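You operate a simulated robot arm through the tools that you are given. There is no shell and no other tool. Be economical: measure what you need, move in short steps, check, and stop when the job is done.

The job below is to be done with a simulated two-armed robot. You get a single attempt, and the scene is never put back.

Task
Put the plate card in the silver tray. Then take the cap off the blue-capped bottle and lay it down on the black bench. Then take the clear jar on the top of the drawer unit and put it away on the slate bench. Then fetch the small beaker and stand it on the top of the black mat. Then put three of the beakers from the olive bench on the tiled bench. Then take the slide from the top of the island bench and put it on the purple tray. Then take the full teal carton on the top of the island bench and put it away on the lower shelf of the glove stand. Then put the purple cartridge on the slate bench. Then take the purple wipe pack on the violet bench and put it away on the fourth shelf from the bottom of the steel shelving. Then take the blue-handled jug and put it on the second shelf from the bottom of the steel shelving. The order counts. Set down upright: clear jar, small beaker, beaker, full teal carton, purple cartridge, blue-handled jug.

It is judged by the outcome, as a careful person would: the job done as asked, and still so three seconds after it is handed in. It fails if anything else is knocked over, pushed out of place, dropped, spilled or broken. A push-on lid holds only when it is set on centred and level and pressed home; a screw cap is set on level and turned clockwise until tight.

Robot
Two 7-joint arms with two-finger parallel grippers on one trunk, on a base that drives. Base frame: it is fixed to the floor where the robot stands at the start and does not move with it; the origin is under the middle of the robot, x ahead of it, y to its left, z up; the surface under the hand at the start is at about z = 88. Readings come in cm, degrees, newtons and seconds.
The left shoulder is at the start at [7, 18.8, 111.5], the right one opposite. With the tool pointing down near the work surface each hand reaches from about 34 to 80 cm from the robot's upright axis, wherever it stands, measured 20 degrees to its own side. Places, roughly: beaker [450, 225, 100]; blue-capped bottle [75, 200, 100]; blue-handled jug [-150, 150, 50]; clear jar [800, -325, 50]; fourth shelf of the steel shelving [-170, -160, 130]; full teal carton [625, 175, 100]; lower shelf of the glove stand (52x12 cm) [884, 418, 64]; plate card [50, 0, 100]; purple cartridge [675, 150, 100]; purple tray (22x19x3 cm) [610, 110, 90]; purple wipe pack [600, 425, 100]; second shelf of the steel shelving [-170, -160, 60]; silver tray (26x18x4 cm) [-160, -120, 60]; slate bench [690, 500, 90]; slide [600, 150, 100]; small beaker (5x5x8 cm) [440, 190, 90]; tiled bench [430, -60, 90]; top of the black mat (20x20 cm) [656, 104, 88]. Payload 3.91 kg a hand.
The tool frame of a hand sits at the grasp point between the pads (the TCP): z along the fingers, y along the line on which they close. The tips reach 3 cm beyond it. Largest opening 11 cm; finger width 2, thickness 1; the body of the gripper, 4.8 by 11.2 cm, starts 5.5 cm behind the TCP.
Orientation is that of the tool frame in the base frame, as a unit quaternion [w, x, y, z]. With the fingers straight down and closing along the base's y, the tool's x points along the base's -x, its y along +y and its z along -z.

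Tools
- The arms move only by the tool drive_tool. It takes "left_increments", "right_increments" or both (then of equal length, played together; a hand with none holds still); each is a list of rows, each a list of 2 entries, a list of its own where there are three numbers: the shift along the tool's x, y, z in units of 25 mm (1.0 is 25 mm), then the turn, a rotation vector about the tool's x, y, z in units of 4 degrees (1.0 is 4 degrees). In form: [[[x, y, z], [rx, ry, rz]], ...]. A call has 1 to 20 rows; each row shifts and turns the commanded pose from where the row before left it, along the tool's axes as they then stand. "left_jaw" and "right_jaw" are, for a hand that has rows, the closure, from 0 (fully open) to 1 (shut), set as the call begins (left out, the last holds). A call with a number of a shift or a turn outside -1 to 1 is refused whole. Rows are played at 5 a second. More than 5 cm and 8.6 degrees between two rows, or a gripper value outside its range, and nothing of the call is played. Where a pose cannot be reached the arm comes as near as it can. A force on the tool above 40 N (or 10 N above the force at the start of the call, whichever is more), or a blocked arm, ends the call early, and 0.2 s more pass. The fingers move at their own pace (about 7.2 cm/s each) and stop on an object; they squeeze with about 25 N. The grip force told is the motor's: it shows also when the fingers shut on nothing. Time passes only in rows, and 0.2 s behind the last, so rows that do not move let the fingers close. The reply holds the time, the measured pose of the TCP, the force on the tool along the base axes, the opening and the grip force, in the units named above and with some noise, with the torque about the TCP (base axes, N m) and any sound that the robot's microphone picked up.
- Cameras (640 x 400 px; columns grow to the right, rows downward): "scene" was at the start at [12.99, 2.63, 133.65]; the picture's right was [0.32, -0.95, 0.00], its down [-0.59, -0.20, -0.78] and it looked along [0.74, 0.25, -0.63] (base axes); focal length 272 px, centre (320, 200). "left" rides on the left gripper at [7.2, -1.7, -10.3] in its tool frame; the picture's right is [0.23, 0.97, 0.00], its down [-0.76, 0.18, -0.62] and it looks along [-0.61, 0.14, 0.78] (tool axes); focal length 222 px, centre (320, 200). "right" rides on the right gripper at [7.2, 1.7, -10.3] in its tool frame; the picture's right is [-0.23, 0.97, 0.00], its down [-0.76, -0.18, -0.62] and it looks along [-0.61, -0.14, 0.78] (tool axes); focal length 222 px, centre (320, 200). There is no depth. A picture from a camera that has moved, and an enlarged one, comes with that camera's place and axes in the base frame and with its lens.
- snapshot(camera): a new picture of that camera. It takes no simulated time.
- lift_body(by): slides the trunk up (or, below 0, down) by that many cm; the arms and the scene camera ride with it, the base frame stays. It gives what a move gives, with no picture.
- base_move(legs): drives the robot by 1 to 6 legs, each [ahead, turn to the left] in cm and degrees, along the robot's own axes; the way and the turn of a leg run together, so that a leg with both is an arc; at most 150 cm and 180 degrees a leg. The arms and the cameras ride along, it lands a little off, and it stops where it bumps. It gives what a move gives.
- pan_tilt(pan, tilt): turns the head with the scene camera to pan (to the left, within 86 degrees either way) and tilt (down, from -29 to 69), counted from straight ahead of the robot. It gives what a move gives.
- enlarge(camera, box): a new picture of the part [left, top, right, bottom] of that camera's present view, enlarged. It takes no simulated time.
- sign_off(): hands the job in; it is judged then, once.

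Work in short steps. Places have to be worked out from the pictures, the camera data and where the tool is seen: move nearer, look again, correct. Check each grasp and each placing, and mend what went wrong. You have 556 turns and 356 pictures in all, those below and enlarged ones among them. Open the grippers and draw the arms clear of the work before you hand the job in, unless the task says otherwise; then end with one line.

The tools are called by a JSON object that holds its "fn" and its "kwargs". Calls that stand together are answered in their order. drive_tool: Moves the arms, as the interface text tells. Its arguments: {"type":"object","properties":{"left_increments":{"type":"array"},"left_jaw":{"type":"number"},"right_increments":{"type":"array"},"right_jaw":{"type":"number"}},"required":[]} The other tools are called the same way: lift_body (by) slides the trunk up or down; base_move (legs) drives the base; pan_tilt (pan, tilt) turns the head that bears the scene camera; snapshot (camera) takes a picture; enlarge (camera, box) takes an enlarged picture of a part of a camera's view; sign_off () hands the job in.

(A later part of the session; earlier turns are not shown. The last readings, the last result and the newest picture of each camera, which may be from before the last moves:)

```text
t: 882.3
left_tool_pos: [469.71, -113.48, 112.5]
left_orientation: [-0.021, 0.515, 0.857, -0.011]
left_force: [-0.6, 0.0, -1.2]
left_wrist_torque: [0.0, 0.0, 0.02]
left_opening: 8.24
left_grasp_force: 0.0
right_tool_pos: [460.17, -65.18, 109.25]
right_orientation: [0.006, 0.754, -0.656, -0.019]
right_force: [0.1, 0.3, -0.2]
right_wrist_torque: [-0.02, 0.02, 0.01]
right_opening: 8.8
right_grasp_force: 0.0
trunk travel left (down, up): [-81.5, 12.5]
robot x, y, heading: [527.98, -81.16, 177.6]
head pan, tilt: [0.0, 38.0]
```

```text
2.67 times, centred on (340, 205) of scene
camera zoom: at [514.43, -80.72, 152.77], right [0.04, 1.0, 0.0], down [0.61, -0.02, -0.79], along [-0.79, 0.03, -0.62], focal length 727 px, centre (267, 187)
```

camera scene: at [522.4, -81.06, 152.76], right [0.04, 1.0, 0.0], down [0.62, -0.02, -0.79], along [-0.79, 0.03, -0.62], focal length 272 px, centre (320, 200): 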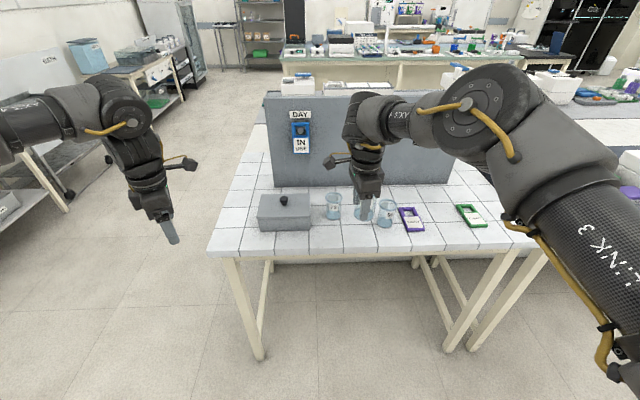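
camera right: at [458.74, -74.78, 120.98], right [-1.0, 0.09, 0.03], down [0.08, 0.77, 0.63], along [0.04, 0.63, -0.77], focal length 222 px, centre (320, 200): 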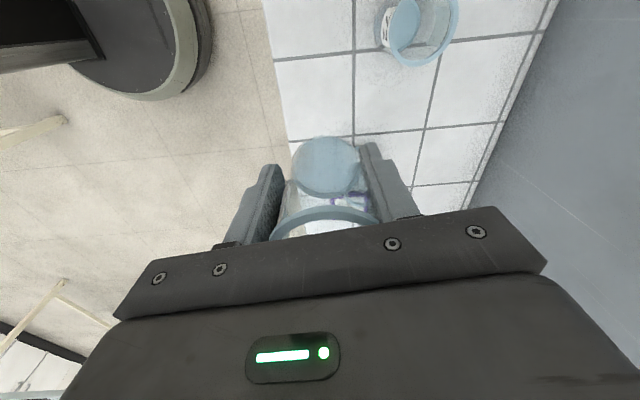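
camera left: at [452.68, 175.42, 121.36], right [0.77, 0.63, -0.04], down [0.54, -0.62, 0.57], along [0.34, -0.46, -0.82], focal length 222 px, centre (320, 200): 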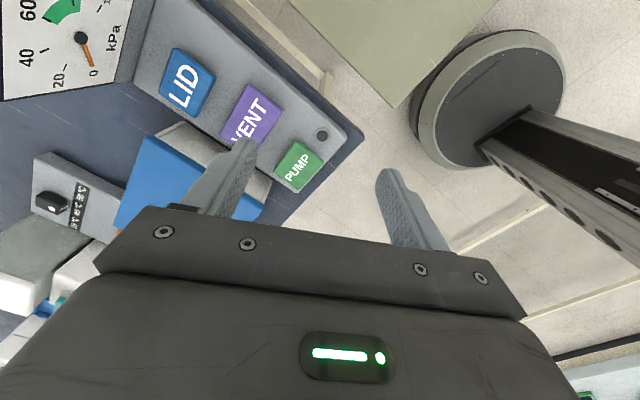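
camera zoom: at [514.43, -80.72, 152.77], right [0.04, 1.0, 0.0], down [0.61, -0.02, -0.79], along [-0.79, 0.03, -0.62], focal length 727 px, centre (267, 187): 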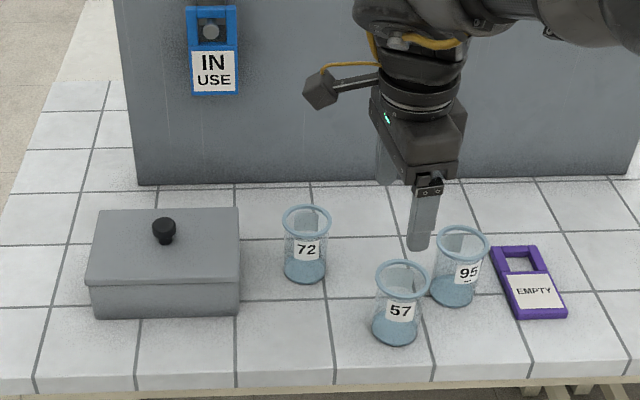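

Three beakers are placed. Now the slide on the island bench: drive to face it.

{"fn": "base_move", "kwargs": {"legs": [[-8, 0], [0, -88], [150, 0], [68, 0], [0, -89]]}}

{"fn": "snapshot", "kwargs": {"camera": "scene"}}

```text
t: 901.3
left_tool_pos: [605.1, 169.61, 112.36]
left_orientation: [-0.01, 0.865, -0.502, 0.019]
left_force: [-1.0, 0.2, -0.2]
left_wrist_torque: [0.02, 0.0, 0.01]
left_opening: 8.26
left_grasp_force: 0.2
right_tool_pos: [616.34, 121.88, 109.24]
right_orientation: [0.018, 0.644, 0.765, 0.006]
right_force: [0.8, -1.0, 0.6]
right_wrist_torque: [-0.03, 0.0, -0.01]
right_opening: 8.81
right_grasp_force: 0.1
trunk travel left (down, up): [-81.5, 12.5]
robot x, y, heading: [547.41, 135.39, -0.7]
head pan, tilt: [0.0, 38.0]
```

```text
129 pictures are left
camera scene: at [561.17, 135.4, 152.76], right [-0.01, -1.0, 0.0], down [-0.62, 0.01, -0.79], along [0.79, -0.01, -0.62], focal length 272 px, centre (320, 200)
```

scene: 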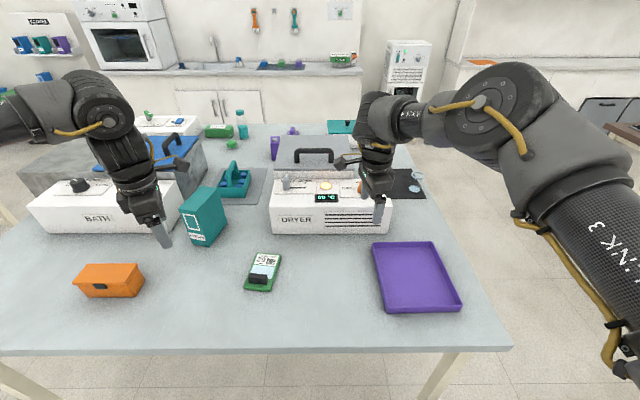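

{"fn": "enlarge", "kwargs": {"camera": "scene", "box": [170, 180, 330, 310]}}

```text
3.08 times, centred on (250, 245) of scene
camera zoom: at [561.17, 135.4, 152.76], right [-0.01, -1.0, 0.0], down [-0.62, 0.01, -0.79], along [0.79, -0.01, -0.62], focal length 838 px, centre (535, 62)
```

zoom: 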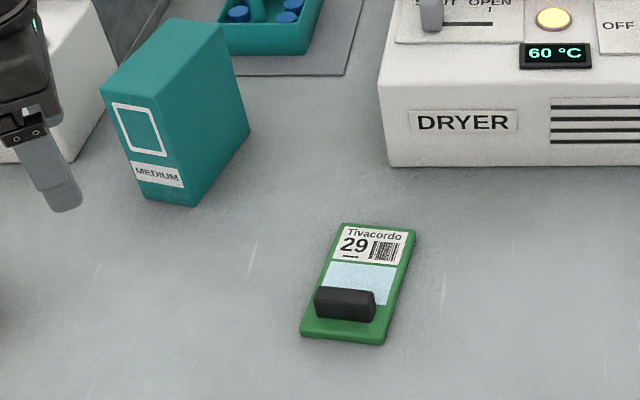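

The slide carrier "29" is at [610, 151] with its black handle at ≈[606.7, 151.5]. Move the left hand over it and align.

{"fn": "drive_tool", "kwargs": {"left_increments": [[[0.94, 0.43, 0], [0, 0, 0]], [[0.94, 0.43, 0], [0, 0, 0]], [[0.94, 0.43, 0], [0, 0, 0]], [[0.94, 0.43, 0], [0, 0, 0]], [[0.94, 0.43, 0], [0, 0, 0]], [[0.94, 0.43, 0], [0, 0, 0]], [[0.94, 0.43, 0], [0, 0, 0]], [[0, 0, 0], [0, 0, 1]], [[0, 0, 0], [0, 0, 1]], [[0, 0, 0], [0, 0, 1]], [[0, 0, 0], [0, 0, 1]], [[0, 0, 0], [0, 0, 1]], [[0, 0, 0], [0, 0, 1]], [[0, 0, 0], [0, 0, 1]], [[0, 0, 0], [0, 0, 1]], [[0, 0, 0], [0, 0, 1]], [[0, 0, 0], [0, 0, 1]]], "left_jaw": 0.5}}

{"fn": "snapshot", "kwargs": {"camera": "left"}}

```text
t: 904.9
left_tool_pos: [606.78, 151.53, 112.48]
left_orientation: [0.017, -0.641, 0.767, -0.014]
left_force: [-0.3, 0.3, -0.2]
left_wrist_torque: [0.03, 0.0, -0.01]
left_opening: 5.51
left_grasp_force: 0.0
right_tool_pos: [616.25, 121.81, 109.16]
right_orientation: [0.018, 0.644, 0.765, 0.006]
right_force: [0.1, -1.1, -0.3]
right_wrist_torque: [0.02, -0.01, -0.01]
right_opening: 8.82
right_grasp_force: 0.1
trunk travel left (down, up): [-81.5, 12.5]
robot x, y, heading: [547.52, 135.48, -0.8]
head pan, tilt: [0.0, 38.0]
```

```text
127 pictures are left
camera left: at [606.76, 144.14, 122.81], right [-1.0, -0.05, -0.05], down [-0.07, 0.78, 0.62], along [0.01, 0.62, -0.78], focal length 222 px, centre (320, 200)
```

left: 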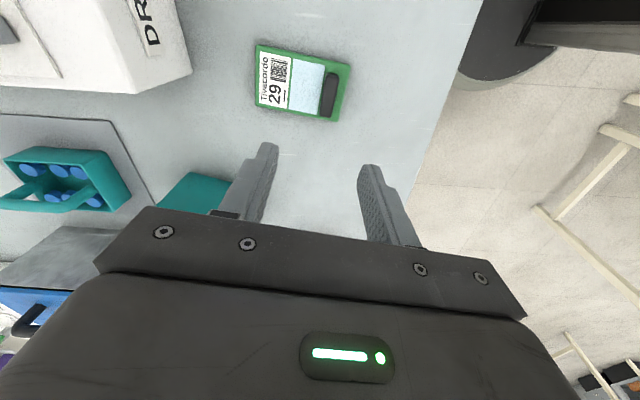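

Aligned over the handle. Lower and grip it.

{"fn": "drive_tool", "kwargs": {"left_increments": [[[0, 0, 0.98], [0, 0, 0]], [[0, 0, 0.98], [0, 0, 0]], [[0, 0, 0.98], [0, 0, 0]], [[0, 0, 0.98], [0, 0, 0]], [[0, 0, 0.98], [0, 0, 0]], [[0, 0, 0.98], [0, 0, 0]], [[0, 0, 0.98], [0, 0, 0]], [[0, 0, 0.6], [0, 0, 0]]]}}

{"fn": "snapshot", "kwargs": {"camera": "left"}}

```text
t: 906.7
left_tool_pos: [607.66, 151.38, 93.82]
left_orientation: [0.018, -0.641, 0.768, -0.014]
left_force: [-0.2, -0.1, 0.0]
left_wrist_torque: [0.03, 0.01, 0.0]
left_opening: 5.5
left_grasp_force: 0.0
right_tool_pos: [616.44, 121.71, 109.19]
right_orientation: [0.019, 0.645, 0.764, 0.005]
right_force: [0.7, 0.3, -0.5]
right_wrist_torque: [-0.01, -0.02, 0.0]
right_opening: 8.79
right_grasp_force: 0.0
trunk travel left (down, up): [-81.5, 12.5]
robot x, y, heading: [547.52, 135.68, -0.4]
head pan, tilt: [0.0, 38.0]
```

```text
126 pictures are left
camera left: at [607.61, 143.91, 104.17], right [-1.0, -0.05, -0.04], down [-0.07, 0.78, 0.62], along [0.0, 0.62, -0.78], focal length 222 px, centre (320, 200)
```

left: 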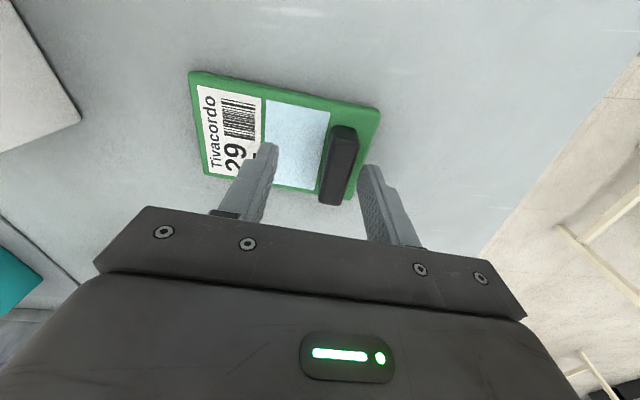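

{"fn": "drive_tool", "kwargs": {"left_increments": [[[0, 0.4, 0.25], [0, 0, 0]], [[0, 0, 0.2], [0, 0, 0]]]}}

{"fn": "drive_tool", "kwargs": {"left_increments": [[[0, 0, 0], [0, 0, 0]], [[0, 0, 0], [0, 0, 0]], [[0, 0, 0], [0, 0, 0]], [[0, 0, 0], [0, 0, 0]], [[0, 0, -0.5], [0, 0, 0]], [[0, 0, -1], [0, 0, 0]], [[0, 0, -1], [0, 0, 0]]], "left_jaw": 1}}

{"fn": "snapshot", "kwargs": {"camera": "left"}}

```text
t: 907.3
left_tool_pos: [606.71, 151.8, 92.66]
left_orientation: [0.018, -0.641, 0.767, -0.014]
left_force: [-0.1, -0.1, -0.1]
left_wrist_torque: [0.01, -0.01, 0.02]
left_opening: 5.5
left_grasp_force: 0.0
right_tool_pos: [616.33, 121.75, 109.19]
right_orientation: [0.018, 0.645, 0.764, 0.006]
right_force: [0.4, 0.1, 0.4]
right_wrist_torque: [0.01, -0.02, 0.02]
right_opening: 8.83
right_grasp_force: 0.1
trunk travel left (down, up): [-81.5, 12.5]
robot x, y, heading: [547.9, 135.93, -0.4]
head pan, tilt: [0.0, 38.0]
```

```text
t: 908.9
left_tool_pos: [606.42, 151.53, 98.75]
left_orientation: [0.017, -0.641, 0.768, -0.013]
left_force: [-0.7, -0.5, 0.3]
left_wrist_torque: [0.01, 0.04, 0.01]
left_opening: 1.73
left_grasp_force: 24.9
right_tool_pos: [616.37, 121.76, 109.23]
right_orientation: [0.018, 0.644, 0.765, 0.005]
right_force: [-1.1, 0.1, 0.8]
right_wrist_torque: [0.01, 0.04, -0.01]
right_opening: 8.78
right_grasp_force: 0.0
trunk travel left (down, up): [-81.5, 12.5]
robot x, y, heading: [547.59, 135.66, -0.6]
head pan, tilt: [0.0, 38.0]
```

```text
125 pictures are left
camera left: at [606.37, 144.12, 109.18], right [-1.0, -0.05, -0.05], down [-0.07, 0.78, 0.62], along [0.0, 0.62, -0.78], focal length 222 px, centre (320, 200)
```

left: 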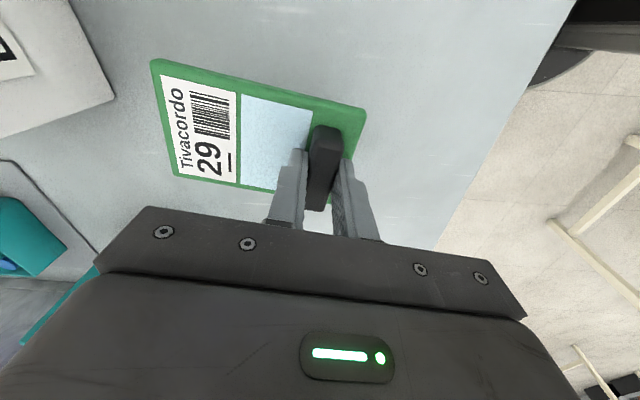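

Held by its handle. Raise, and shift the base 42 cm toward −y to reach the purple tray.

{"fn": "drive_tool", "kwargs": {"left_increments": [[[0, 0, -1], [0, 0, 0]], [[0, 0, -1], [0, 0, 0]], [[0, 0, -1], [0, 0, 0]], [[0, 0, -1], [0, 0, 0]], [[0, 0, -1], [0, 0, 0]]]}}

{"fn": "base_move", "kwargs": {"legs": [[-18, 0], [0, -90], [42, 0], [0, 90], [16, 0]]}}

{"fn": "snapshot", "kwargs": {"camera": "scene"}}

```text
t: 910.1
left_tool_pos: [605.69, 151.84, 111.24]
left_orientation: [0.017, -0.64, 0.768, -0.014]
left_force: [0.0, 0.3, 0.0]
left_wrist_torque: [0.03, 0.05, 0.02]
left_opening: 1.73
left_grasp_force: 25.3
right_tool_pos: [616.21, 121.69, 109.23]
right_orientation: [0.018, 0.645, 0.764, 0.005]
right_force: [0.0, 0.2, 0.3]
right_wrist_torque: [0.01, -0.01, 0.02]
right_opening: 8.78
right_grasp_force: 0.0
trunk travel left (down, up): [-81.5, 12.5]
robot x, y, heading: [547.49, 135.6, -0.5]
head pan, tilt: [0.0, 38.0]
```

```text
t: 922.5
left_tool_pos: [602.19, 111.0, 111.34]
left_orientation: [0.019, -0.644, 0.765, -0.015]
left_force: [-0.1, 0.3, -1.5]
left_wrist_torque: [-0.02, -0.02, 0.03]
left_opening: 1.72
left_grasp_force: 25.1
right_tool_pos: [612.94, 80.98, 109.38]
right_orientation: [0.019, 0.641, 0.767, 0.006]
right_force: [-0.8, 0.8, -0.5]
right_wrist_torque: [0.01, -0.01, -0.03]
right_opening: 8.79
right_grasp_force: 0.1
trunk travel left (down, up): [-81.5, 12.5]
robot x, y, heading: [544.48, 93.97, -0.3]
head pan, tilt: [0.0, 38.0]
```

```text
124 pictures are left
camera scene: at [557.51, 94.07, 152.81], right [0.0, -1.0, 0.0], down [-0.61, 0.0, -0.79], along [0.79, 0.0, -0.61], focal length 272 px, centre (320, 200)
```

scene: 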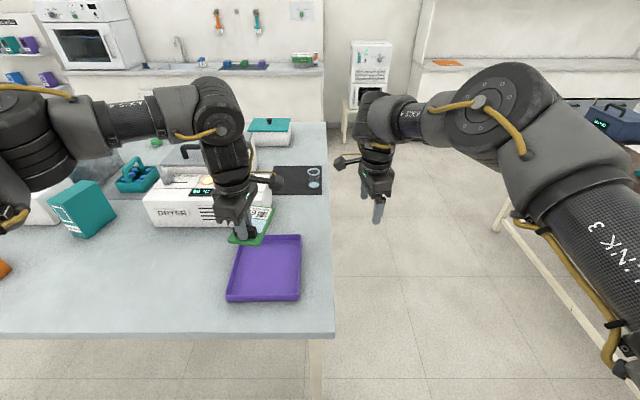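

Position over the tray and lower.

{"fn": "drive_tool", "kwargs": {"left_increments": [[[0.5, -0.6, 0.5], [0, 0, 0]], [[0, 0, 0.95], [0, 0, 0]], [[0, 0, 0.95], [0, 0, 0]], [[0, 0, 0.95], [0, 0, 0]], [[0, 0, 0.95], [0, 0, 0]], [[0, 0, 0.95], [0, 0, 0]], [[0, 0, 0.95], [0, 0, 0]]]}}

{"fn": "enlarge", "kwargs": {"camera": "scene", "box": [190, 190, 340, 310]}}

```text
t: 924.1
left_tool_pos: [604.3, 109.55, 95.57]
left_orientation: [0.017, -0.644, 0.765, -0.014]
left_force: [1.1, -0.3, -0.7]
left_wrist_torque: [-0.01, 0.04, 0.0]
left_opening: 1.76
left_grasp_force: 25.2
right_tool_pos: [613.29, 80.86, 109.2]
right_orientation: [0.018, 0.641, 0.767, 0.004]
right_force: [-0.4, -0.4, 0.0]
right_wrist_torque: [0.02, 0.02, 0.0]
right_opening: 8.82
right_grasp_force: 0.0
trunk travel left (down, up): [-81.5, 12.5]
robot x, y, heading: [544.5, 94.54, -0.4]
head pan, tilt: [0.0, 38.0]
```

```text
3.33 times, centred on (265, 250) of scene
camera zoom: at [557.98, 94.04, 152.76], right [0.0, -1.0, 0.0], down [-0.62, 0.0, -0.79], along [0.79, 0.0, -0.62], focal length 908 px, centre (503, 33)
```

zoom: 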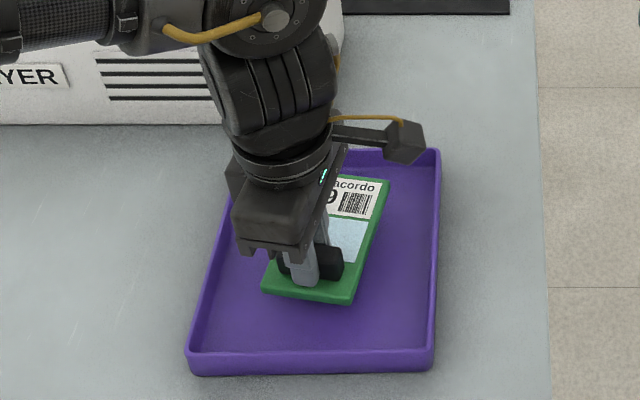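

Inside the tray. Lower to contact.

{"fn": "drive_tool", "kwargs": {"left_increments": [[[0, 0, 0.4], [0, 0, 0]], [[0, 0, 0.2], [0, 0, 0]], [[0, 0, 0.15], [0, 0, 0]], [[0, 0, 0.12], [0, 0, 0]]]}}

```text
t: 925.1
left_tool_pos: [604.54, 109.44, 93.65]
left_orientation: [0.017, -0.644, 0.765, -0.014]
left_force: [0.0, 0.0, 0.0]
left_wrist_torque: [0.02, 0.06, 0.03]
left_opening: 1.75
left_grasp_force: 25.0
right_tool_pos: [613.33, 81.01, 109.24]
right_orientation: [0.019, 0.642, 0.767, 0.006]
right_force: [-0.4, -0.4, -0.7]
right_wrist_torque: [-0.01, -0.01, 0.01]
right_opening: 8.81
right_grasp_force: 0.2
trunk travel left (down, up): [-81.5, 12.5]
robot x, y, heading: [544.24, 94.2, -0.0]
head pan, tilt: [0.0, 38.0]
```

{"fn": "drive_tool", "kwargs": {"left_increments": [[[0, 0, 0.12], [0, 0, 0]], [[0, 0, 0.12], [0, 0, 0]], [[0, 0, 0.1], [0, 0, 0]]]}}

```text
t: 925.9
left_tool_pos: [604.6, 109.39, 93.0]
left_orientation: [0.021, -0.644, 0.765, -0.017]
left_force: [6.4, 1.3, 24.8]
left_wrist_torque: [0.1, 0.23, -0.02]
left_opening: 1.74
left_grasp_force: 24.8
right_tool_pos: [613.06, 80.97, 109.34]
right_orientation: [0.019, 0.641, 0.767, 0.007]
right_force: [0.3, -0.3, -0.4]
right_wrist_torque: [-0.01, 0.0, -0.01]
right_opening: 8.78
right_grasp_force: 0.1
trunk travel left (down, up): [-81.5, 12.5]
robot x, y, heading: [544.33, 94.22, -0.3]
head pan, tilt: [0.0, 38.0]
```

Contact. Release, rise, then shift to view the teal carton(s).

{"fn": "drive_tool", "kwargs": {"left_increments": [[[0, 0, -0.05], [0, 0, 0]], [[0, 0, 0], [0, 0, 0]], [[0, 0, 0], [0, 0, 0]], [[0, 0, -0.6], [0, 0, 0]], [[0, 0, -1], [0, 0, 0]], [[0, 0, -1], [0, 0, 0]], [[0, 0, -1], [0, 0, 0]], [[0, 0, -1], [0, 0, 0]], [[0, 0, -1], [0, 0, 0]], [[0, 0, -1], [0, 0, 0]], [[0, 0, -1], [0, 0, 0]]], "left_jaw": 0.4}}

{"fn": "base_move", "kwargs": {"legs": [[-18, 0], [0, 90], [65, 0], [0, -90], [8, 0]]}}

{"fn": "snapshot", "kwargs": {"camera": "scene"}}

```text
t: 928.3
left_tool_pos: [603.61, 109.31, 111.84]
left_orientation: [0.018, -0.645, 0.764, -0.015]
left_force: [-0.5, -0.1, 0.2]
left_wrist_torque: [0.0, 0.0, -0.02]
left_opening: 6.6
left_grasp_force: 0.1
right_tool_pos: [613.12, 80.89, 109.27]
right_orientation: [0.018, 0.641, 0.767, 0.005]
right_force: [-0.8, -0.9, 0.0]
right_wrist_torque: [-0.02, 0.03, 0.0]
right_opening: 8.83
right_grasp_force: 0.1
trunk travel left (down, up): [-81.5, 12.5]
robot x, y, heading: [544.58, 93.92, -0.1]
head pan, tilt: [0.0, 38.0]
```

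```text
t: 941.9
left_tool_pos: [589.6, 177.39, 112.64]
left_orientation: [0.026, -0.664, 0.747, -0.022]
left_force: [1.0, 0.5, -1.0]
left_wrist_torque: [0.01, 0.08, -0.02]
left_opening: 6.61
left_grasp_force: 0.0
right_tool_pos: [601.39, 149.65, 110.91]
right_orientation: [0.031, 0.623, 0.782, 0.022]
right_force: [0.3, -1.0, -2.5]
right_wrist_torque: [0.0, 0.05, 0.0]
right_opening: 8.8
right_grasp_force: 0.1
trunk travel left (down, up): [-81.5, 12.5]
robot x, y, heading: [532.32, 159.24, 2.9]
head pan, tilt: [0.0, 38.0]
stopped in leg 5: the robot was blocked; the commanded pose is now the measured one
```

```text
122 pictures are left
camera scene: at [547.44, 159.92, 152.64], right [0.05, -1.0, 0.0], down [-0.62, -0.03, -0.78], along [0.78, 0.04, -0.62], focal length 272 px, centre (320, 200)
```

scene: 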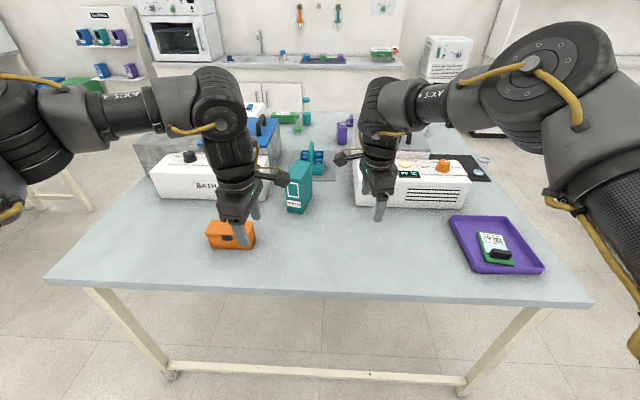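

{"fn": "enlarge", "kwargs": {"camera": "scene", "box": [200, 100, 400, 260]}}

```text
2.50 times, centred on (300, 180) of scene
camera zoom: at [547.44, 159.92, 152.64], right [0.05, -1.0, 0.0], down [-0.62, -0.03, -0.78], along [0.78, 0.04, -0.62], focal length 681 px, centre (370, 250)
```

zoom: 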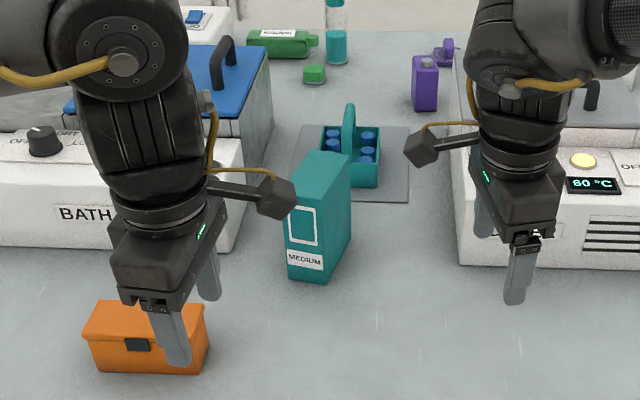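

The carton ("MEDIUM") is at ≈[627.6, 171.6], 5.5×11×15 cm, rotated ~−17°; the purple cartridge stands behind. Straighten the heading and move closer.

{"fn": "base_move", "kwargs": {"legs": [[-5, 0], [0, -3], [24, 0]]}}

```text
t: 944.6
left_tool_pos: [608.2, 173.7, 113.53]
left_orientation: [0.032, -0.642, 0.766, -0.028]
left_force: [-0.8, -0.8, 0.3]
left_wrist_torque: [0.0, -0.04, 0.03]
left_opening: 6.6
left_grasp_force: 0.1
right_tool_pos: [618.49, 145.46, 112.1]
right_orientation: [0.037, 0.644, 0.764, 0.028]
right_force: [-0.9, -0.4, 1.2]
right_wrist_torque: [-0.01, -0.04, -0.02]
right_opening: 8.78
right_grasp_force: 0.0
trunk travel left (down, up): [-81.5, 12.5]
robot x, y, heading: [552.26, 159.29, -0.3]
head pan, tilt: [0.0, 38.0]
```

Level both tools and yaw the left by −88° so it closes across the carton's narrow side.

{"fn": "drive_tool", "kwargs": {"left_increments": [[[0, 0, 0], [-0.6, 0.1, 0]], [[0, 0, 0], [-0.6, 0.1, 0]], [[0, 0, 0], [0, 0, -1]], [[0, 0, 0], [0, 0, -1]], [[0, 0, 0], [0, 0, -1]], [[0, 0, 0], [0, 0, -1]], [[0, 0, 0], [0, 0, -1]], [[0, 0, 0], [0, 0, -1]], [[0, 0, 0], [0, 0, -1]], [[0, 0, 0], [0, 0, -1]], [[0, 0, 0], [0, 0, -1]], [[0, 0, 0], [0, 0, -1]], [[0, 0, 0], [0, 0, -1]], [[0, 0, 0], [0, 0, -1]], [[0, 0, 0], [0, 0, -1]], [[0, 0, 0], [0, 0, -1]], [[0, 0, 0], [0, 0, -1]], [[0, 0, 0], [0, 0, -1]], [[0, 0, 0], [0, 0, -1]], [[0, 0, 0], [0, 0, -1]]], "right_increments": [[[0, 0, 0], [0.65, 0.15, 0]], [[0, 0, 0], [0.65, 0.15, 0]], [[0, 0, 0], [0, 0, 0]], [[0, 0, 0], [0, 0, 0]], [[0, 0, 0], [0, 0, 0]], [[0, 0, 0], [0, 0, 0]], [[0, 0, 0], [0, 0, 0]], [[0, 0, 0], [0, 0, 0]], [[0, 0, 0], [0, 0, 0]], [[0, 0, 0], [0, 0, 0]], [[0, 0, 0], [0, 0, 0]], [[0, 0, 0], [0, 0, 0]], [[0, 0, 0], [0, 0, 0]], [[0, 0, 0], [0, 0, 0]], [[0, 0, 0], [0, 0, 0]], [[0, 0, 0], [0, 0, 0]], [[0, 0, 0], [0, 0, 0]], [[0, 0, 0], [0, 0, 0]], [[0, 0, 0], [0, 0, 0]], [[0, 0, 0], [0, 0, 0]]], "left_jaw": 0.1}}

{"fn": "drive_tool", "kwargs": {"left_increments": [[[0, 0, 0], [0, 0, -1]], [[0, 0, 0], [0, 0, -1]], [[0, 0, 0], [0, 0, -1]], [[-0.8, 0, 0], [0, 1, 0]], [[-0.8, 0, 0], [0, 1, 0]], [[-0.6, 0, 0], [0, 1, 0]], [[0, 0, 0], [0, 1, 0]], [[0, 0, 0], [0, 1, 0]], [[0, 0, 0], [0, 1, 0]], [[0, 0, 0], [0, 1, 0]], [[0, 0, 0], [0, 1, 0]], [[0, 0, 0], [0, 1, 0]], [[0, 0, 0], [0, 1, 0]], [[0, 0, 0], [0, 1, 0]]]}}

{"fn": "snapshot", "kwargs": {"camera": "scene"}}

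```text
t: 948.8
left_tool_pos: [608.96, 173.79, 113.24]
left_orientation: [0.0, 0.97, -0.242, -0.004]
left_force: [0.0, -0.5, -0.1]
left_wrist_torque: [0.0, -0.01, -0.03]
left_opening: 9.9
left_grasp_force: 0.0
right_tool_pos: [619.2, 145.45, 111.56]
right_orientation: [-0.002, 0.645, 0.764, -0.003]
right_force: [-0.4, 0.1, -0.6]
right_wrist_torque: [0.0, -0.04, 0.01]
right_opening: 8.77
right_grasp_force: 0.1
trunk travel left (down, up): [-81.5, 12.5]
robot x, y, heading: [552.3, 158.71, -0.1]
head pan, tilt: [0.0, 38.0]
```

```text
t: 951.8
left_tool_pos: [603.76, 175.36, 112.92]
left_orientation: [0.053, 0.919, -0.13, 0.369]
left_force: [-0.8, 0.0, -0.6]
left_wrist_torque: [-0.02, 0.0, -0.02]
left_opening: 9.91
left_grasp_force: 0.1
right_tool_pos: [619.2, 145.38, 111.52]
right_orientation: [-0.002, 0.645, 0.764, -0.003]
right_force: [0.1, 0.2, -1.0]
right_wrist_torque: [-0.05, -0.04, 0.02]
right_opening: 8.8
right_grasp_force: 0.2
trunk travel left (down, up): [-81.5, 12.5]
robot x, y, heading: [552.27, 159.06, -0.2]
head pan, tilt: [0.0, 38.0]
```

```text
120 pictures are left
camera scene: at [565.57, 158.68, 152.77], right [-0.01, -1.0, 0.0], down [-0.62, 0.0, -0.79], along [0.79, -0.01, -0.62], focal length 272 px, centre (320, 200)
```

scene: 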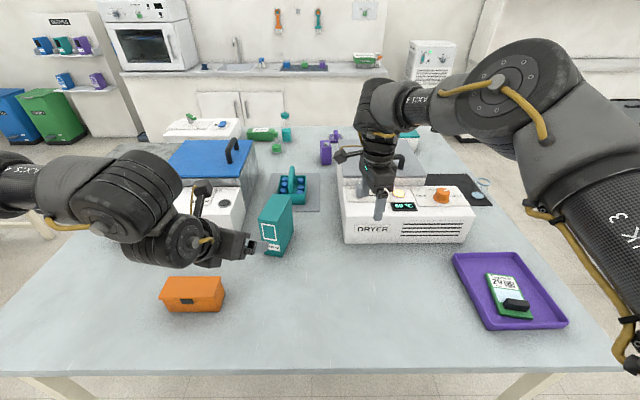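

Left is tilted 44° forward and lined up in yaw. Move to the pre-grasp in front/above the carton.

{"fn": "drive_tool", "kwargs": {"left_increments": [[[0.85, -0.4, 0], [0, 0, 0]], [[0.85, -0.4, 0], [0, 0, 0]], [[0.85, -0.4, 0], [0, 0, 0]], [[0, 0, 1], [0, 0, 0]], [[0, 0, 1], [0, 0, 0]], [[0, 0, 1], [0, 0, 0]], [[0, 0, 1], [0, 0, 0]], [[0, 0, 1], [0, 0, 0]], [[0, 0, 1], [0, 0, 0]]]}}

{"fn": "snapshot", "kwargs": {"camera": "left"}}

{"fn": "enlarge", "kwargs": {"camera": "scene", "box": [180, 150, 340, 280]}}

```text
t: 953.8
left_tool_pos: [619.09, 174.16, 106.27]
left_orientation: [0.053, 0.92, -0.129, 0.367]
left_force: [0.2, 0.4, 0.0]
left_wrist_torque: [-0.02, 0.0, 0.01]
left_opening: 9.9
left_grasp_force: 0.2
right_tool_pos: [619.27, 145.44, 111.64]
right_orientation: [-0.002, 0.645, 0.764, -0.004]
right_force: [-0.1, 0.2, -0.4]
right_wrist_torque: [0.0, 0.0, -0.02]
right_opening: 8.82
right_grasp_force: 0.2
trunk travel left (down, up): [-81.5, 12.5]
robot x, y, heading: [552.05, 158.97, -0.3]
head pan, tilt: [0.0, 38.0]
```

```text
119 pictures are left
camera left: at [617.84, 176.2, 118.73], right [-0.11, -0.98, 0.16], down [-0.99, 0.1, -0.07], along [0.06, -0.17, -0.98], focal length 222 px, centre (320, 200)
```

left: 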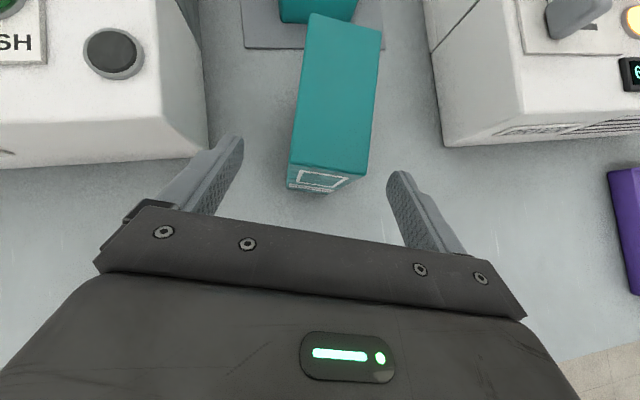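

```text
3.08 times, centred on (260, 215) of scene
camera zoom: at [565.66, 158.63, 152.76], right [-0.01, -1.0, 0.0], down [-0.62, 0.0, -0.79], along [0.79, -0.01, -0.62], focal length 838 px, centre (505, 154)
```

zoom: 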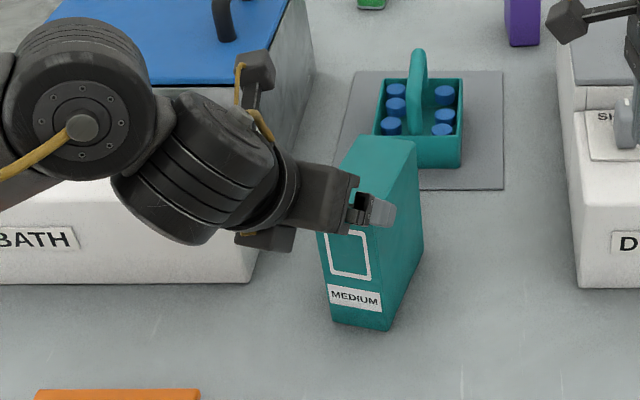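

Carton top centre [626.7, 171.1]. Advance with a small lateral correction and grip.

{"fn": "drive_tool", "kwargs": {"left_increments": [[[0, 0.3, 0.95], [0, 0, 0]], [[0, 0, 0.95], [0, 0, 0]], [[0, 0, 0.95], [0, 0, 0]], [[0, 0, 0.95], [0, 0, 0]]]}}

{"fn": "drive_tool", "kwargs": {"left_increments": [[[0, 0, 0], [0, 0, 0]], [[0, 0, 0], [0, 0, 0]], [[0, 0, 0], [0, 0, 0]], [[0, 0, 0], [0, 0, 0]], [[-0.28, 0, -0.29], [0, 0, 0]]], "left_jaw": 1}}

{"fn": "enlarge", "kwargs": {"camera": "scene", "box": [180, 150, 340, 280]}}

```text
t: 954.8
left_tool_pos: [625.19, 171.36, 99.37]
left_orientation: [0.053, 0.919, -0.13, 0.369]
left_force: [-0.7, -0.6, 3.9]
left_wrist_torque: [0.11, 0.07, -0.01]
left_opening: 9.91
left_grasp_force: 0.1
right_tool_pos: [619.04, 145.5, 111.71]
right_orientation: [-0.002, 0.644, 0.765, -0.003]
right_force: [0.3, 0.8, 0.0]
right_wrist_torque: [0.03, -0.03, 0.0]
right_opening: 8.78
right_grasp_force: 0.1
trunk travel left (down, up): [-81.5, 12.5]
robot x, y, heading: [551.87, 158.9, -0.5]
head pan, tilt: [0.0, 38.0]
```

```text
t: 956.0
left_tool_pos: [624.05, 171.69, 99.46]
left_orientation: [0.053, 0.92, -0.13, 0.366]
left_force: [1.1, -0.8, 0.9]
left_wrist_torque: [-0.07, -0.21, -0.1]
left_opening: 5.97
left_grasp_force: 24.6
right_tool_pos: [619.23, 145.52, 111.66]
right_orientation: [-0.002, 0.644, 0.765, -0.003]
right_force: [-0.5, 0.4, 0.2]
right_wrist_torque: [-0.01, 0.05, -0.01]
right_opening: 8.79
right_grasp_force: 0.2
trunk travel left (down, up): [-81.5, 12.5]
robot x, y, heading: [552.0, 159.05, -0.6]
head pan, tilt: [0.0, 38.0]
```

```text
3.08 times, centred on (260, 215) of scene
camera zoom: at [565.55, 158.67, 152.76], right [-0.01, -1.0, 0.0], down [-0.62, 0.0, -0.79], along [0.79, -0.01, -0.62], focal length 838 px, centre (505, 154)
```

zoom: 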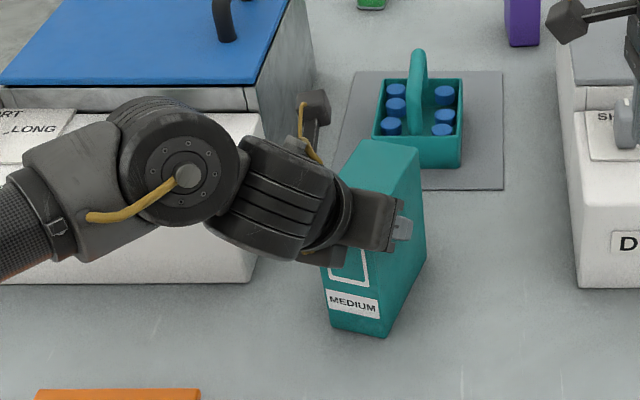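

Gripped. Lift straight up (0.69, 0, −0.72) and check.

{"fn": "drive_tool", "kwargs": {"left_increments": [[[0.35, 0, -0.36], [0, 0, 0]], [[0.69, 0, -0.72], [0, 0, 0]], [[0.69, 0, -0.72], [0, 0, 0]], [[0.69, 0, -0.72], [0, 0, 0]], [[0.69, 0, -0.72], [0, 0, 0]], [[0.69, 0, -0.72], [0, 0, 0]], [[0.69, 0, -0.72], [0, 0, 0]]]}}

{"fn": "snapshot", "kwargs": {"camera": "scene"}}

```text
t: 957.6
left_tool_pos: [624.14, 171.55, 115.49]
left_orientation: [0.052, 0.92, -0.129, 0.367]
left_force: [-0.1, -0.2, -2.8]
left_wrist_torque: [0.04, 0.02, 0.04]
left_opening: 5.98
left_grasp_force: 25.6
right_tool_pos: [619.11, 145.48, 111.67]
right_orientation: [-0.002, 0.645, 0.764, -0.002]
right_force: [-0.5, 0.7, 0.0]
right_wrist_torque: [0.01, 0.02, 0.01]
right_opening: 8.81
right_grasp_force: 0.2
trunk travel left (down, up): [-81.5, 12.5]
robot x, y, heading: [552.28, 158.94, -0.2]
head pan, tilt: [0.0, 38.0]
```

```text
116 pictures are left
camera scene: at [565.58, 158.6, 152.76], right [-0.01, -1.0, 0.0], down [-0.62, 0.0, -0.79], along [0.79, -0.01, -0.62], focal length 272 px, centre (320, 200)
```

scene: 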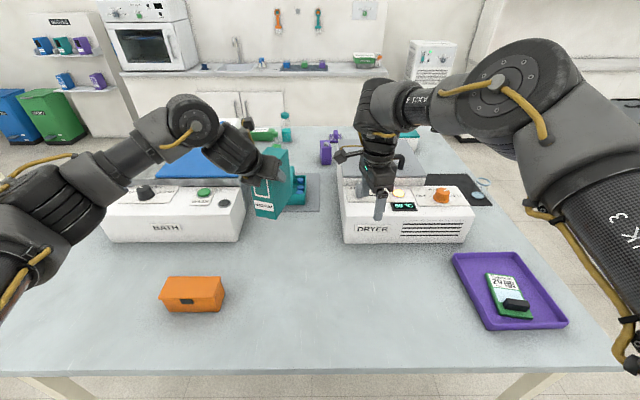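

Carton held (~0.3 kg). The glove stand with two shelves is visible at [890, 425]. Drive there.

{"fn": "base_move", "kwargs": {"legs": [[-15, 0], [0, 90], [142, 0], [0, -90], [150, 0], [118, 0]]}}

{"fn": "base_move", "kwargs": {"legs": [[0, 90], [112, 0], [0, -90]]}}

{"fn": "pan_tilt", "kwargs": {"pan": 0, "tilt": 38}}

{"fn": "snapshot", "kwargs": {"camera": "scene"}}

```text
t: 984.3
left_tool_pos: [844.16, 312.56, 115.26]
left_orientation: [0.051, 0.922, -0.134, 0.36]
left_force: [-0.4, 0.0, -3.5]
left_wrist_torque: [-0.02, 0.15, -0.03]
left_opening: 6.02
left_grasp_force: 24.7
right_tool_pos: [840.11, 286.49, 111.53]
right_orientation: [-0.002, 0.641, 0.768, -0.003]
right_force: [0.1, 0.8, 0.5]
right_wrist_torque: [-0.01, -0.02, 0.01]
right_opening: 8.79
right_grasp_force: 0.2
trunk travel left (down, up): [-81.5, 12.5]
robot x, y, heading: [772.76, 299.16, 0.1]
head pan, tilt: [0.0, 38.0]
stopped in leg 6: the force on the tool passed its limit at 168 N (the readings are from after the stop); the commanded pose is now the measured one
```

```text
t: 997.5
left_tool_pos: [856.07, 408.88, 115.21]
left_orientation: [0.082, 0.907, -0.209, 0.355]
left_force: [-0.7, 0.0, -2.8]
left_wrist_torque: [0.04, 0.07, 0.01]
left_opening: 5.99
left_grasp_force: 25.2
right_tool_pos: [847.59, 383.71, 111.49]
right_orientation: [-0.003, 0.702, 0.712, -0.005]
right_force: [0.1, -0.4, -0.2]
right_wrist_torque: [-0.01, 0.03, -0.02]
right_opening: 8.8
right_grasp_force: 0.2
trunk travel left (down, up): [-81.5, 12.5]
robot x, y, heading: [783.34, 407.35, -9.3]
head pan, tilt: [0.0, 38.0]
```

```text
t: 998.1
left_tool_pos: [855.98, 408.7, 115.21]
left_orientation: [0.08, 0.908, -0.208, 0.355]
left_force: [0.3, 0.2, -3.1]
left_wrist_torque: [0.0, 0.07, -0.01]
left_opening: 6.0
left_grasp_force: 25.1
right_tool_pos: [847.53, 383.79, 111.47]
right_orientation: [-0.002, 0.702, 0.712, -0.004]
right_force: [0.3, -0.1, -0.4]
right_wrist_torque: [-0.01, 0.0, 0.0]
right_opening: 8.83
right_grasp_force: 0.0
trunk travel left (down, up): [-81.5, 12.5]
robot x, y, heading: [783.57, 406.94, -9.4]
head pan, tilt: [0.0, 38.0]
```

```text
115 pictures are left
camera scene: at [796.74, 405.02, 152.76], right [-0.16, -0.99, 0.0], down [-0.61, 0.1, -0.79], along [0.78, -0.13, -0.62], focal length 272 px, centre (320, 200)
```

scene: 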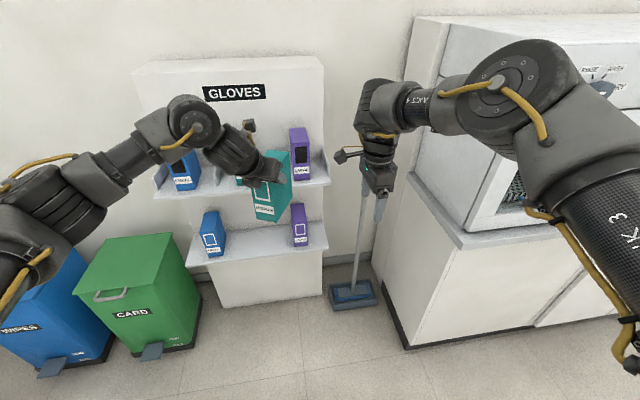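

A bump happened on the way (oven front), but the carton is still held. Zoom in on stand and carton.

{"fn": "enlarge", "kwargs": {"camera": "scene", "box": [140, 60, 360, 280]}}

{"fn": "snapshot", "kwargs": {"camera": "left"}}

```text
1.82 times, centred on (250, 170) of scene
camera zoom: at [796.74, 405.02, 152.76], right [-0.16, -0.99, 0.0], down [-0.61, 0.1, -0.79], along [0.78, -0.13, -0.62], focal length 496 px, centre (447, 254)
```

zoom: 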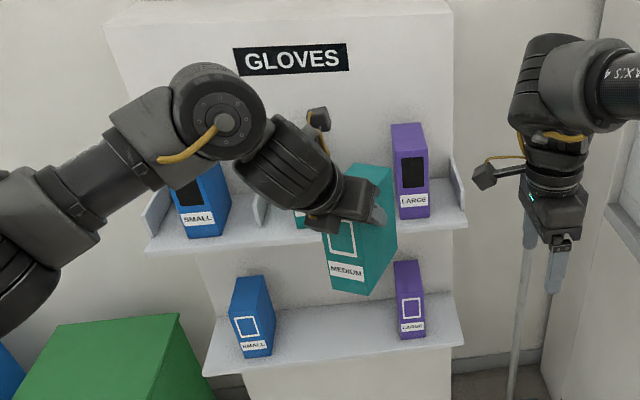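

```text
113 pictures are left
camera left: at [855.23, 410.91, 127.78], right [-0.28, -0.95, 0.15], down [-0.96, 0.27, -0.06], along [0.01, -0.16, -0.99], focal length 222 px, centre (320, 200)
```

left: 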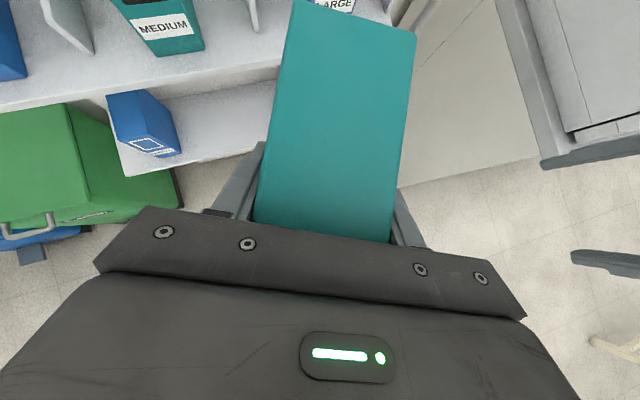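

Lower shelf: slots SMALL and LARGE with a gap in the middle at y≈419 for MEDIUM. Turn to heading 0, yaw the carton straight, and lower the trunk 37 cm.

{"fn": "base_move", "kwargs": {"legs": [[0, 9.4]]}}

{"fn": "drive_tool", "kwargs": {"left_increments": [[[0, 0, 0], [0.69, 0, -0.72]], [[0, 0, 0], [0.69, 0, -0.72]], [[0, 0, 0], [0.69, 0, -0.72]], [[0, 0, 0], [0.69, 0, -0.72]]]}}

{"fn": "lift_body", "kwargs": {"by": -36}}

{"fn": "snapshot", "kwargs": {"camera": "scene"}}

```text
t: 999.1
left_tool_pos: [854.97, 419.99, 115.22]
left_orientation: [0.052, 0.921, -0.137, 0.361]
left_force: [0.0, -0.6, -2.9]
left_wrist_torque: [0.03, 0.03, -0.01]
left_opening: 5.99
left_grasp_force: 25.4
right_tool_pos: [850.64, 394.14, 111.49]
right_orientation: [-0.004, 0.643, 0.766, -0.004]
right_force: [-1.0, -0.5, 0.2]
right_wrist_torque: [0.0, 0.03, 0.01]
right_opening: 8.82
right_grasp_force: 0.0
trunk travel left (down, up): [-81.5, 12.5]
robot x, y, heading: [783.53, 406.92, 0.1]
head pan, tilt: [0.0, 38.0]
```

```text
t: 1000.1
left_tool_pos: [854.79, 420.15, 115.29]
left_orientation: [-0.002, 0.931, -0.008, 0.364]
left_force: [0.7, -0.4, -2.7]
left_wrist_torque: [0.03, 0.07, 0.02]
left_opening: 5.98
left_grasp_force: 24.8
right_tool_pos: [850.54, 394.13, 111.49]
right_orientation: [-0.003, 0.643, 0.766, -0.003]
right_force: [0.1, -0.9, 0.6]
right_wrist_torque: [-0.02, -0.03, 0.02]
right_opening: 8.82
right_grasp_force: 0.0
trunk travel left (down, up): [-81.5, 12.5]
robot x, y, heading: [783.22, 407.24, -0.1]
head pan, tilt: [0.0, 38.0]
```

```text
t: 1003.6
left_tool_pos: [854.75, 420.19, 79.22]
left_orientation: [-0.001, 0.931, -0.008, 0.365]
left_force: [-0.4, 0.4, -2.4]
left_wrist_torque: [0.0, 0.06, 0.0]
left_opening: 6.0
left_grasp_force: 25.1
right_tool_pos: [850.49, 394.26, 75.46]
right_orientation: [-0.004, 0.644, 0.765, -0.004]
right_force: [-0.1, 0.2, 0.2]
right_wrist_torque: [0.0, -0.01, 0.01]
right_opening: 8.79
right_grasp_force: 0.0
trunk travel left (down, up): [-45.5, 48.5]
robot x, y, heading: [783.35, 407.01, -0.1]
head pan, tilt: [0.0, 38.0]
```

```text
112 pictures are left
camera scene: at [796.88, 407.17, 116.76], right [0.0, -1.0, 0.0], down [-0.62, 0.0, -0.79], along [0.79, 0.0, -0.62], focal length 272 px, centre (320, 200)
```

scene: 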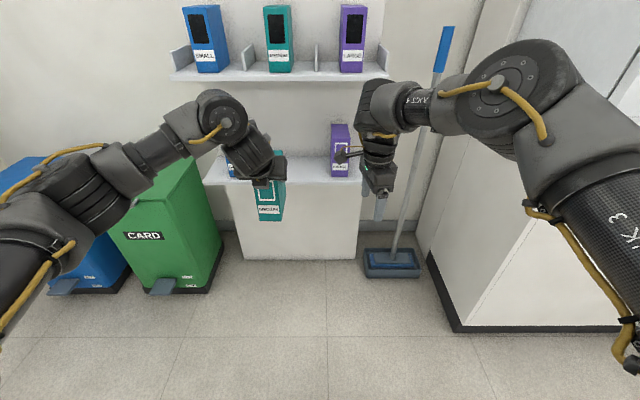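

Carton bottom is at z≈67.8, shelf 64. Pull the right hand back first so it doesn't touch the LARGE box, then drive the carton in 24.5 cm.

{"fn": "drive_tool", "kwargs": {"right_increments": [[[-0.3, -1, 0], [0, 0, 0]], [[-0.3, -1, 0], [0, 0, 0]], [[-0.3, -1, 0], [0, 0, 0]], [[-0.3, -1, 0], [0, 0, 0]], [[-0.3, -1, 0], [0, 0, 0]], [[-0.3, -1, 0], [0, 0, 0]]]}}

{"fn": "base_move", "kwargs": {"legs": [[14, 0]]}}

{"fn": "snapshot", "kwargs": {"camera": "scene"}}

```text
t: 1005.0
left_tool_pos: [854.73, 420.16, 79.37]
left_orientation: [-0.001, 0.931, -0.008, 0.365]
left_force: [0.5, 0.5, -3.5]
left_wrist_torque: [-0.01, 0.07, 0.0]
left_opening: 6.01
left_grasp_force: 25.4
right_tool_pos: [836.2, 387.14, 75.43]
right_orientation: [-0.003, 0.643, 0.766, -0.004]
right_force: [-1.0, 0.0, 0.1]
right_wrist_torque: [-0.02, -0.02, 0.03]
right_opening: 8.79
right_grasp_force: 0.1
trunk travel left (down, up): [-45.5, 48.5]
robot x, y, heading: [783.03, 407.27, -0.2]
head pan, tilt: [0.0, 38.0]
```

```text
t: 1006.4
left_tool_pos: [868.89, 420.29, 79.08]
left_orientation: [-0.001, 0.931, -0.008, 0.364]
left_force: [-0.3, 0.1, -3.2]
left_wrist_torque: [0.02, 0.04, 0.01]
left_opening: 5.94
left_grasp_force: 25.3
right_tool_pos: [850.39, 387.24, 75.19]
right_orientation: [-0.002, 0.643, 0.766, -0.005]
right_force: [0.3, 0.8, -0.9]
right_wrist_torque: [-0.02, 0.03, 0.0]
right_opening: 8.81
right_grasp_force: 0.1
trunk travel left (down, up): [-45.5, 48.5]
robot x, y, heading: [797.28, 407.29, -0.3]
head pan, tilt: [0.0, 38.0]
```

```text
111 pictures are left
camera scene: at [811.02, 407.15, 116.74], right [0.0, -1.0, 0.0], down [-0.62, 0.0, -0.79], along [0.79, 0.0, -0.62], focal length 272 px, centre (320, 200)
```

scene: 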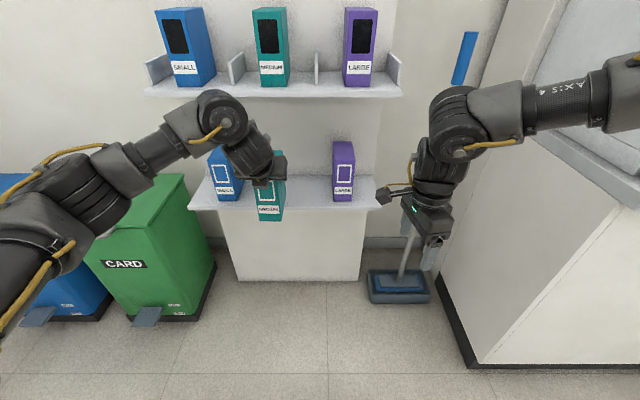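

Continue 10.5 cm.

{"fn": "base_move", "kwargs": {"legs": [[10.5, 0]]}}

{"fn": "enlarge", "kwargs": {"camera": "scene", "box": [160, 60, 400, 280]}}

```text
t: 1007.5
left_tool_pos: [879.17, 420.12, 79.14]
left_orientation: [-0.001, 0.931, -0.008, 0.365]
left_force: [0.7, -0.1, -5.1]
left_wrist_torque: [0.03, 0.07, -0.01]
left_opening: 6.0
left_grasp_force: 24.7
right_tool_pos: [860.63, 387.28, 75.36]
right_orientation: [-0.003, 0.643, 0.766, -0.005]
right_force: [0.2, -0.3, 0.3]
right_wrist_torque: [-0.02, 0.02, -0.01]
right_opening: 8.8
right_grasp_force: 0.1
trunk travel left (down, up): [-45.5, 48.5]
robot x, y, heading: [807.61, 407.17, -0.4]
head pan, tilt: [0.0, 38.0]
```

```text
1.82 times, centred on (280, 170) of scene
camera zoom: at [821.34, 407.12, 116.74], right [0.0, -1.0, 0.0], down [-0.62, 0.0, -0.79], along [0.79, 0.0, -0.62], focal length 496 px, centre (393, 254)
```

zoom: 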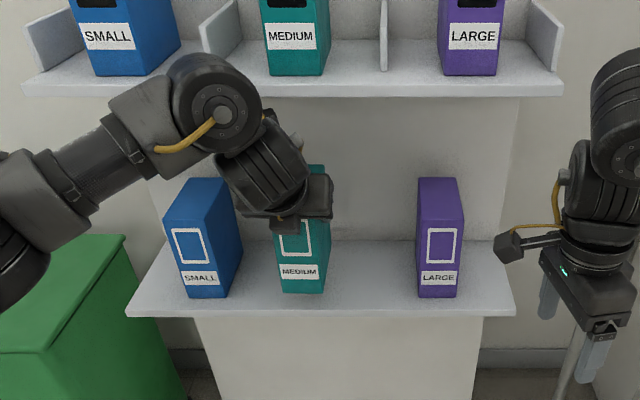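

In line with the others. Nudge 2 cm deeper, then lower onto the shelf.

{"fn": "drive_tool", "kwargs": {"left_increments": [[[0.28, 0, 0.27], [0, 0, 0]], [[0.28, 0, 0.27], [0, 0, 0]], [[-0.21, 0, 0.22], [0, 0, 0]], [[-0.21, 0, 0.22], [0, 0, 0]], [[-0.21, 0, 0.22], [0, 0, 0]], [[-0.14, 0, 0.14], [0, 0, 0]], [[-0.1, 0, 0.1], [0, 0, 0]]]}}

{"fn": "enlarge", "kwargs": {"camera": "scene", "box": [160, 60, 400, 280]}}

```text
t: 1009.1
left_tool_pos: [881.12, 420.12, 75.93]
left_orientation: [0.0, 0.931, -0.009, 0.365]
left_force: [-0.3, 0.2, -2.9]
left_wrist_torque: [0.01, 0.03, 0.04]
left_opening: 6.0
left_grasp_force: 24.7
right_tool_pos: [860.7, 387.26, 75.32]
right_orientation: [-0.003, 0.643, 0.766, -0.005]
right_force: [-0.3, -0.8, -0.5]
right_wrist_torque: [-0.03, 0.01, 0.0]
right_opening: 8.79
right_grasp_force: 0.0
trunk travel left (down, up): [-45.5, 48.5]
robot x, y, heading: [807.63, 407.13, -0.2]
head pan, tilt: [0.0, 38.0]
```

```text
1.82 times, centred on (280, 170) of scene
camera zoom: at [821.24, 407.12, 116.76], right [0.0, -1.0, 0.0], down [-0.62, 0.0, -0.79], along [0.79, 0.0, -0.62], focal length 496 px, centre (393, 254)
```

zoom: 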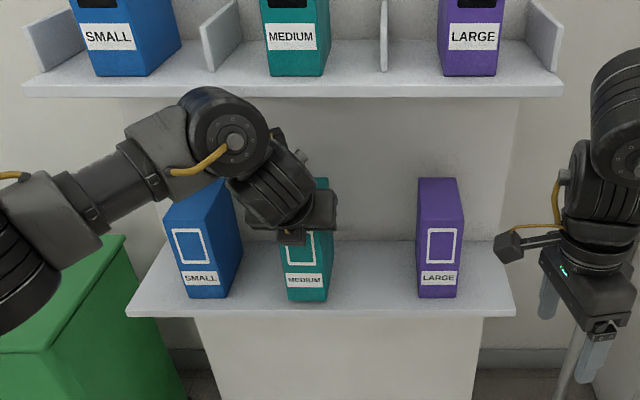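

Lower a bit more until contact.

{"fn": "drive_tool", "kwargs": {"left_increments": [[[-0.09, 0, 0.09], [0, 0, 0]], [[-0.09, 0, 0.09], [0, 0, 0]], [[-0.09, 0, 0.09], [0, 0, 0]], [[-0.09, 0, 0.09], [0, 0, 0]]]}}

```text
t: 1010.1
left_tool_pos: [880.82, 420.09, 75.14]
left_orientation: [0.001, 0.93, -0.009, 0.367]
left_force: [0.1, -0.4, 10.9]
left_wrist_torque: [-0.44, 0.71, -0.01]
left_opening: 5.99
left_grasp_force: 25.1
right_tool_pos: [860.68, 387.06, 75.39]
right_orientation: [-0.002, 0.644, 0.765, -0.003]
right_force: [0.1, 0.3, -0.1]
right_wrist_torque: [-0.03, 0.0, 0.01]
right_opening: 8.78
right_grasp_force: 0.2
trunk travel left (down, up): [-45.5, 48.5]
robot x, y, heading: [807.68, 407.52, -0.4]
head pan, tilt: [0.0, 38.0]
```

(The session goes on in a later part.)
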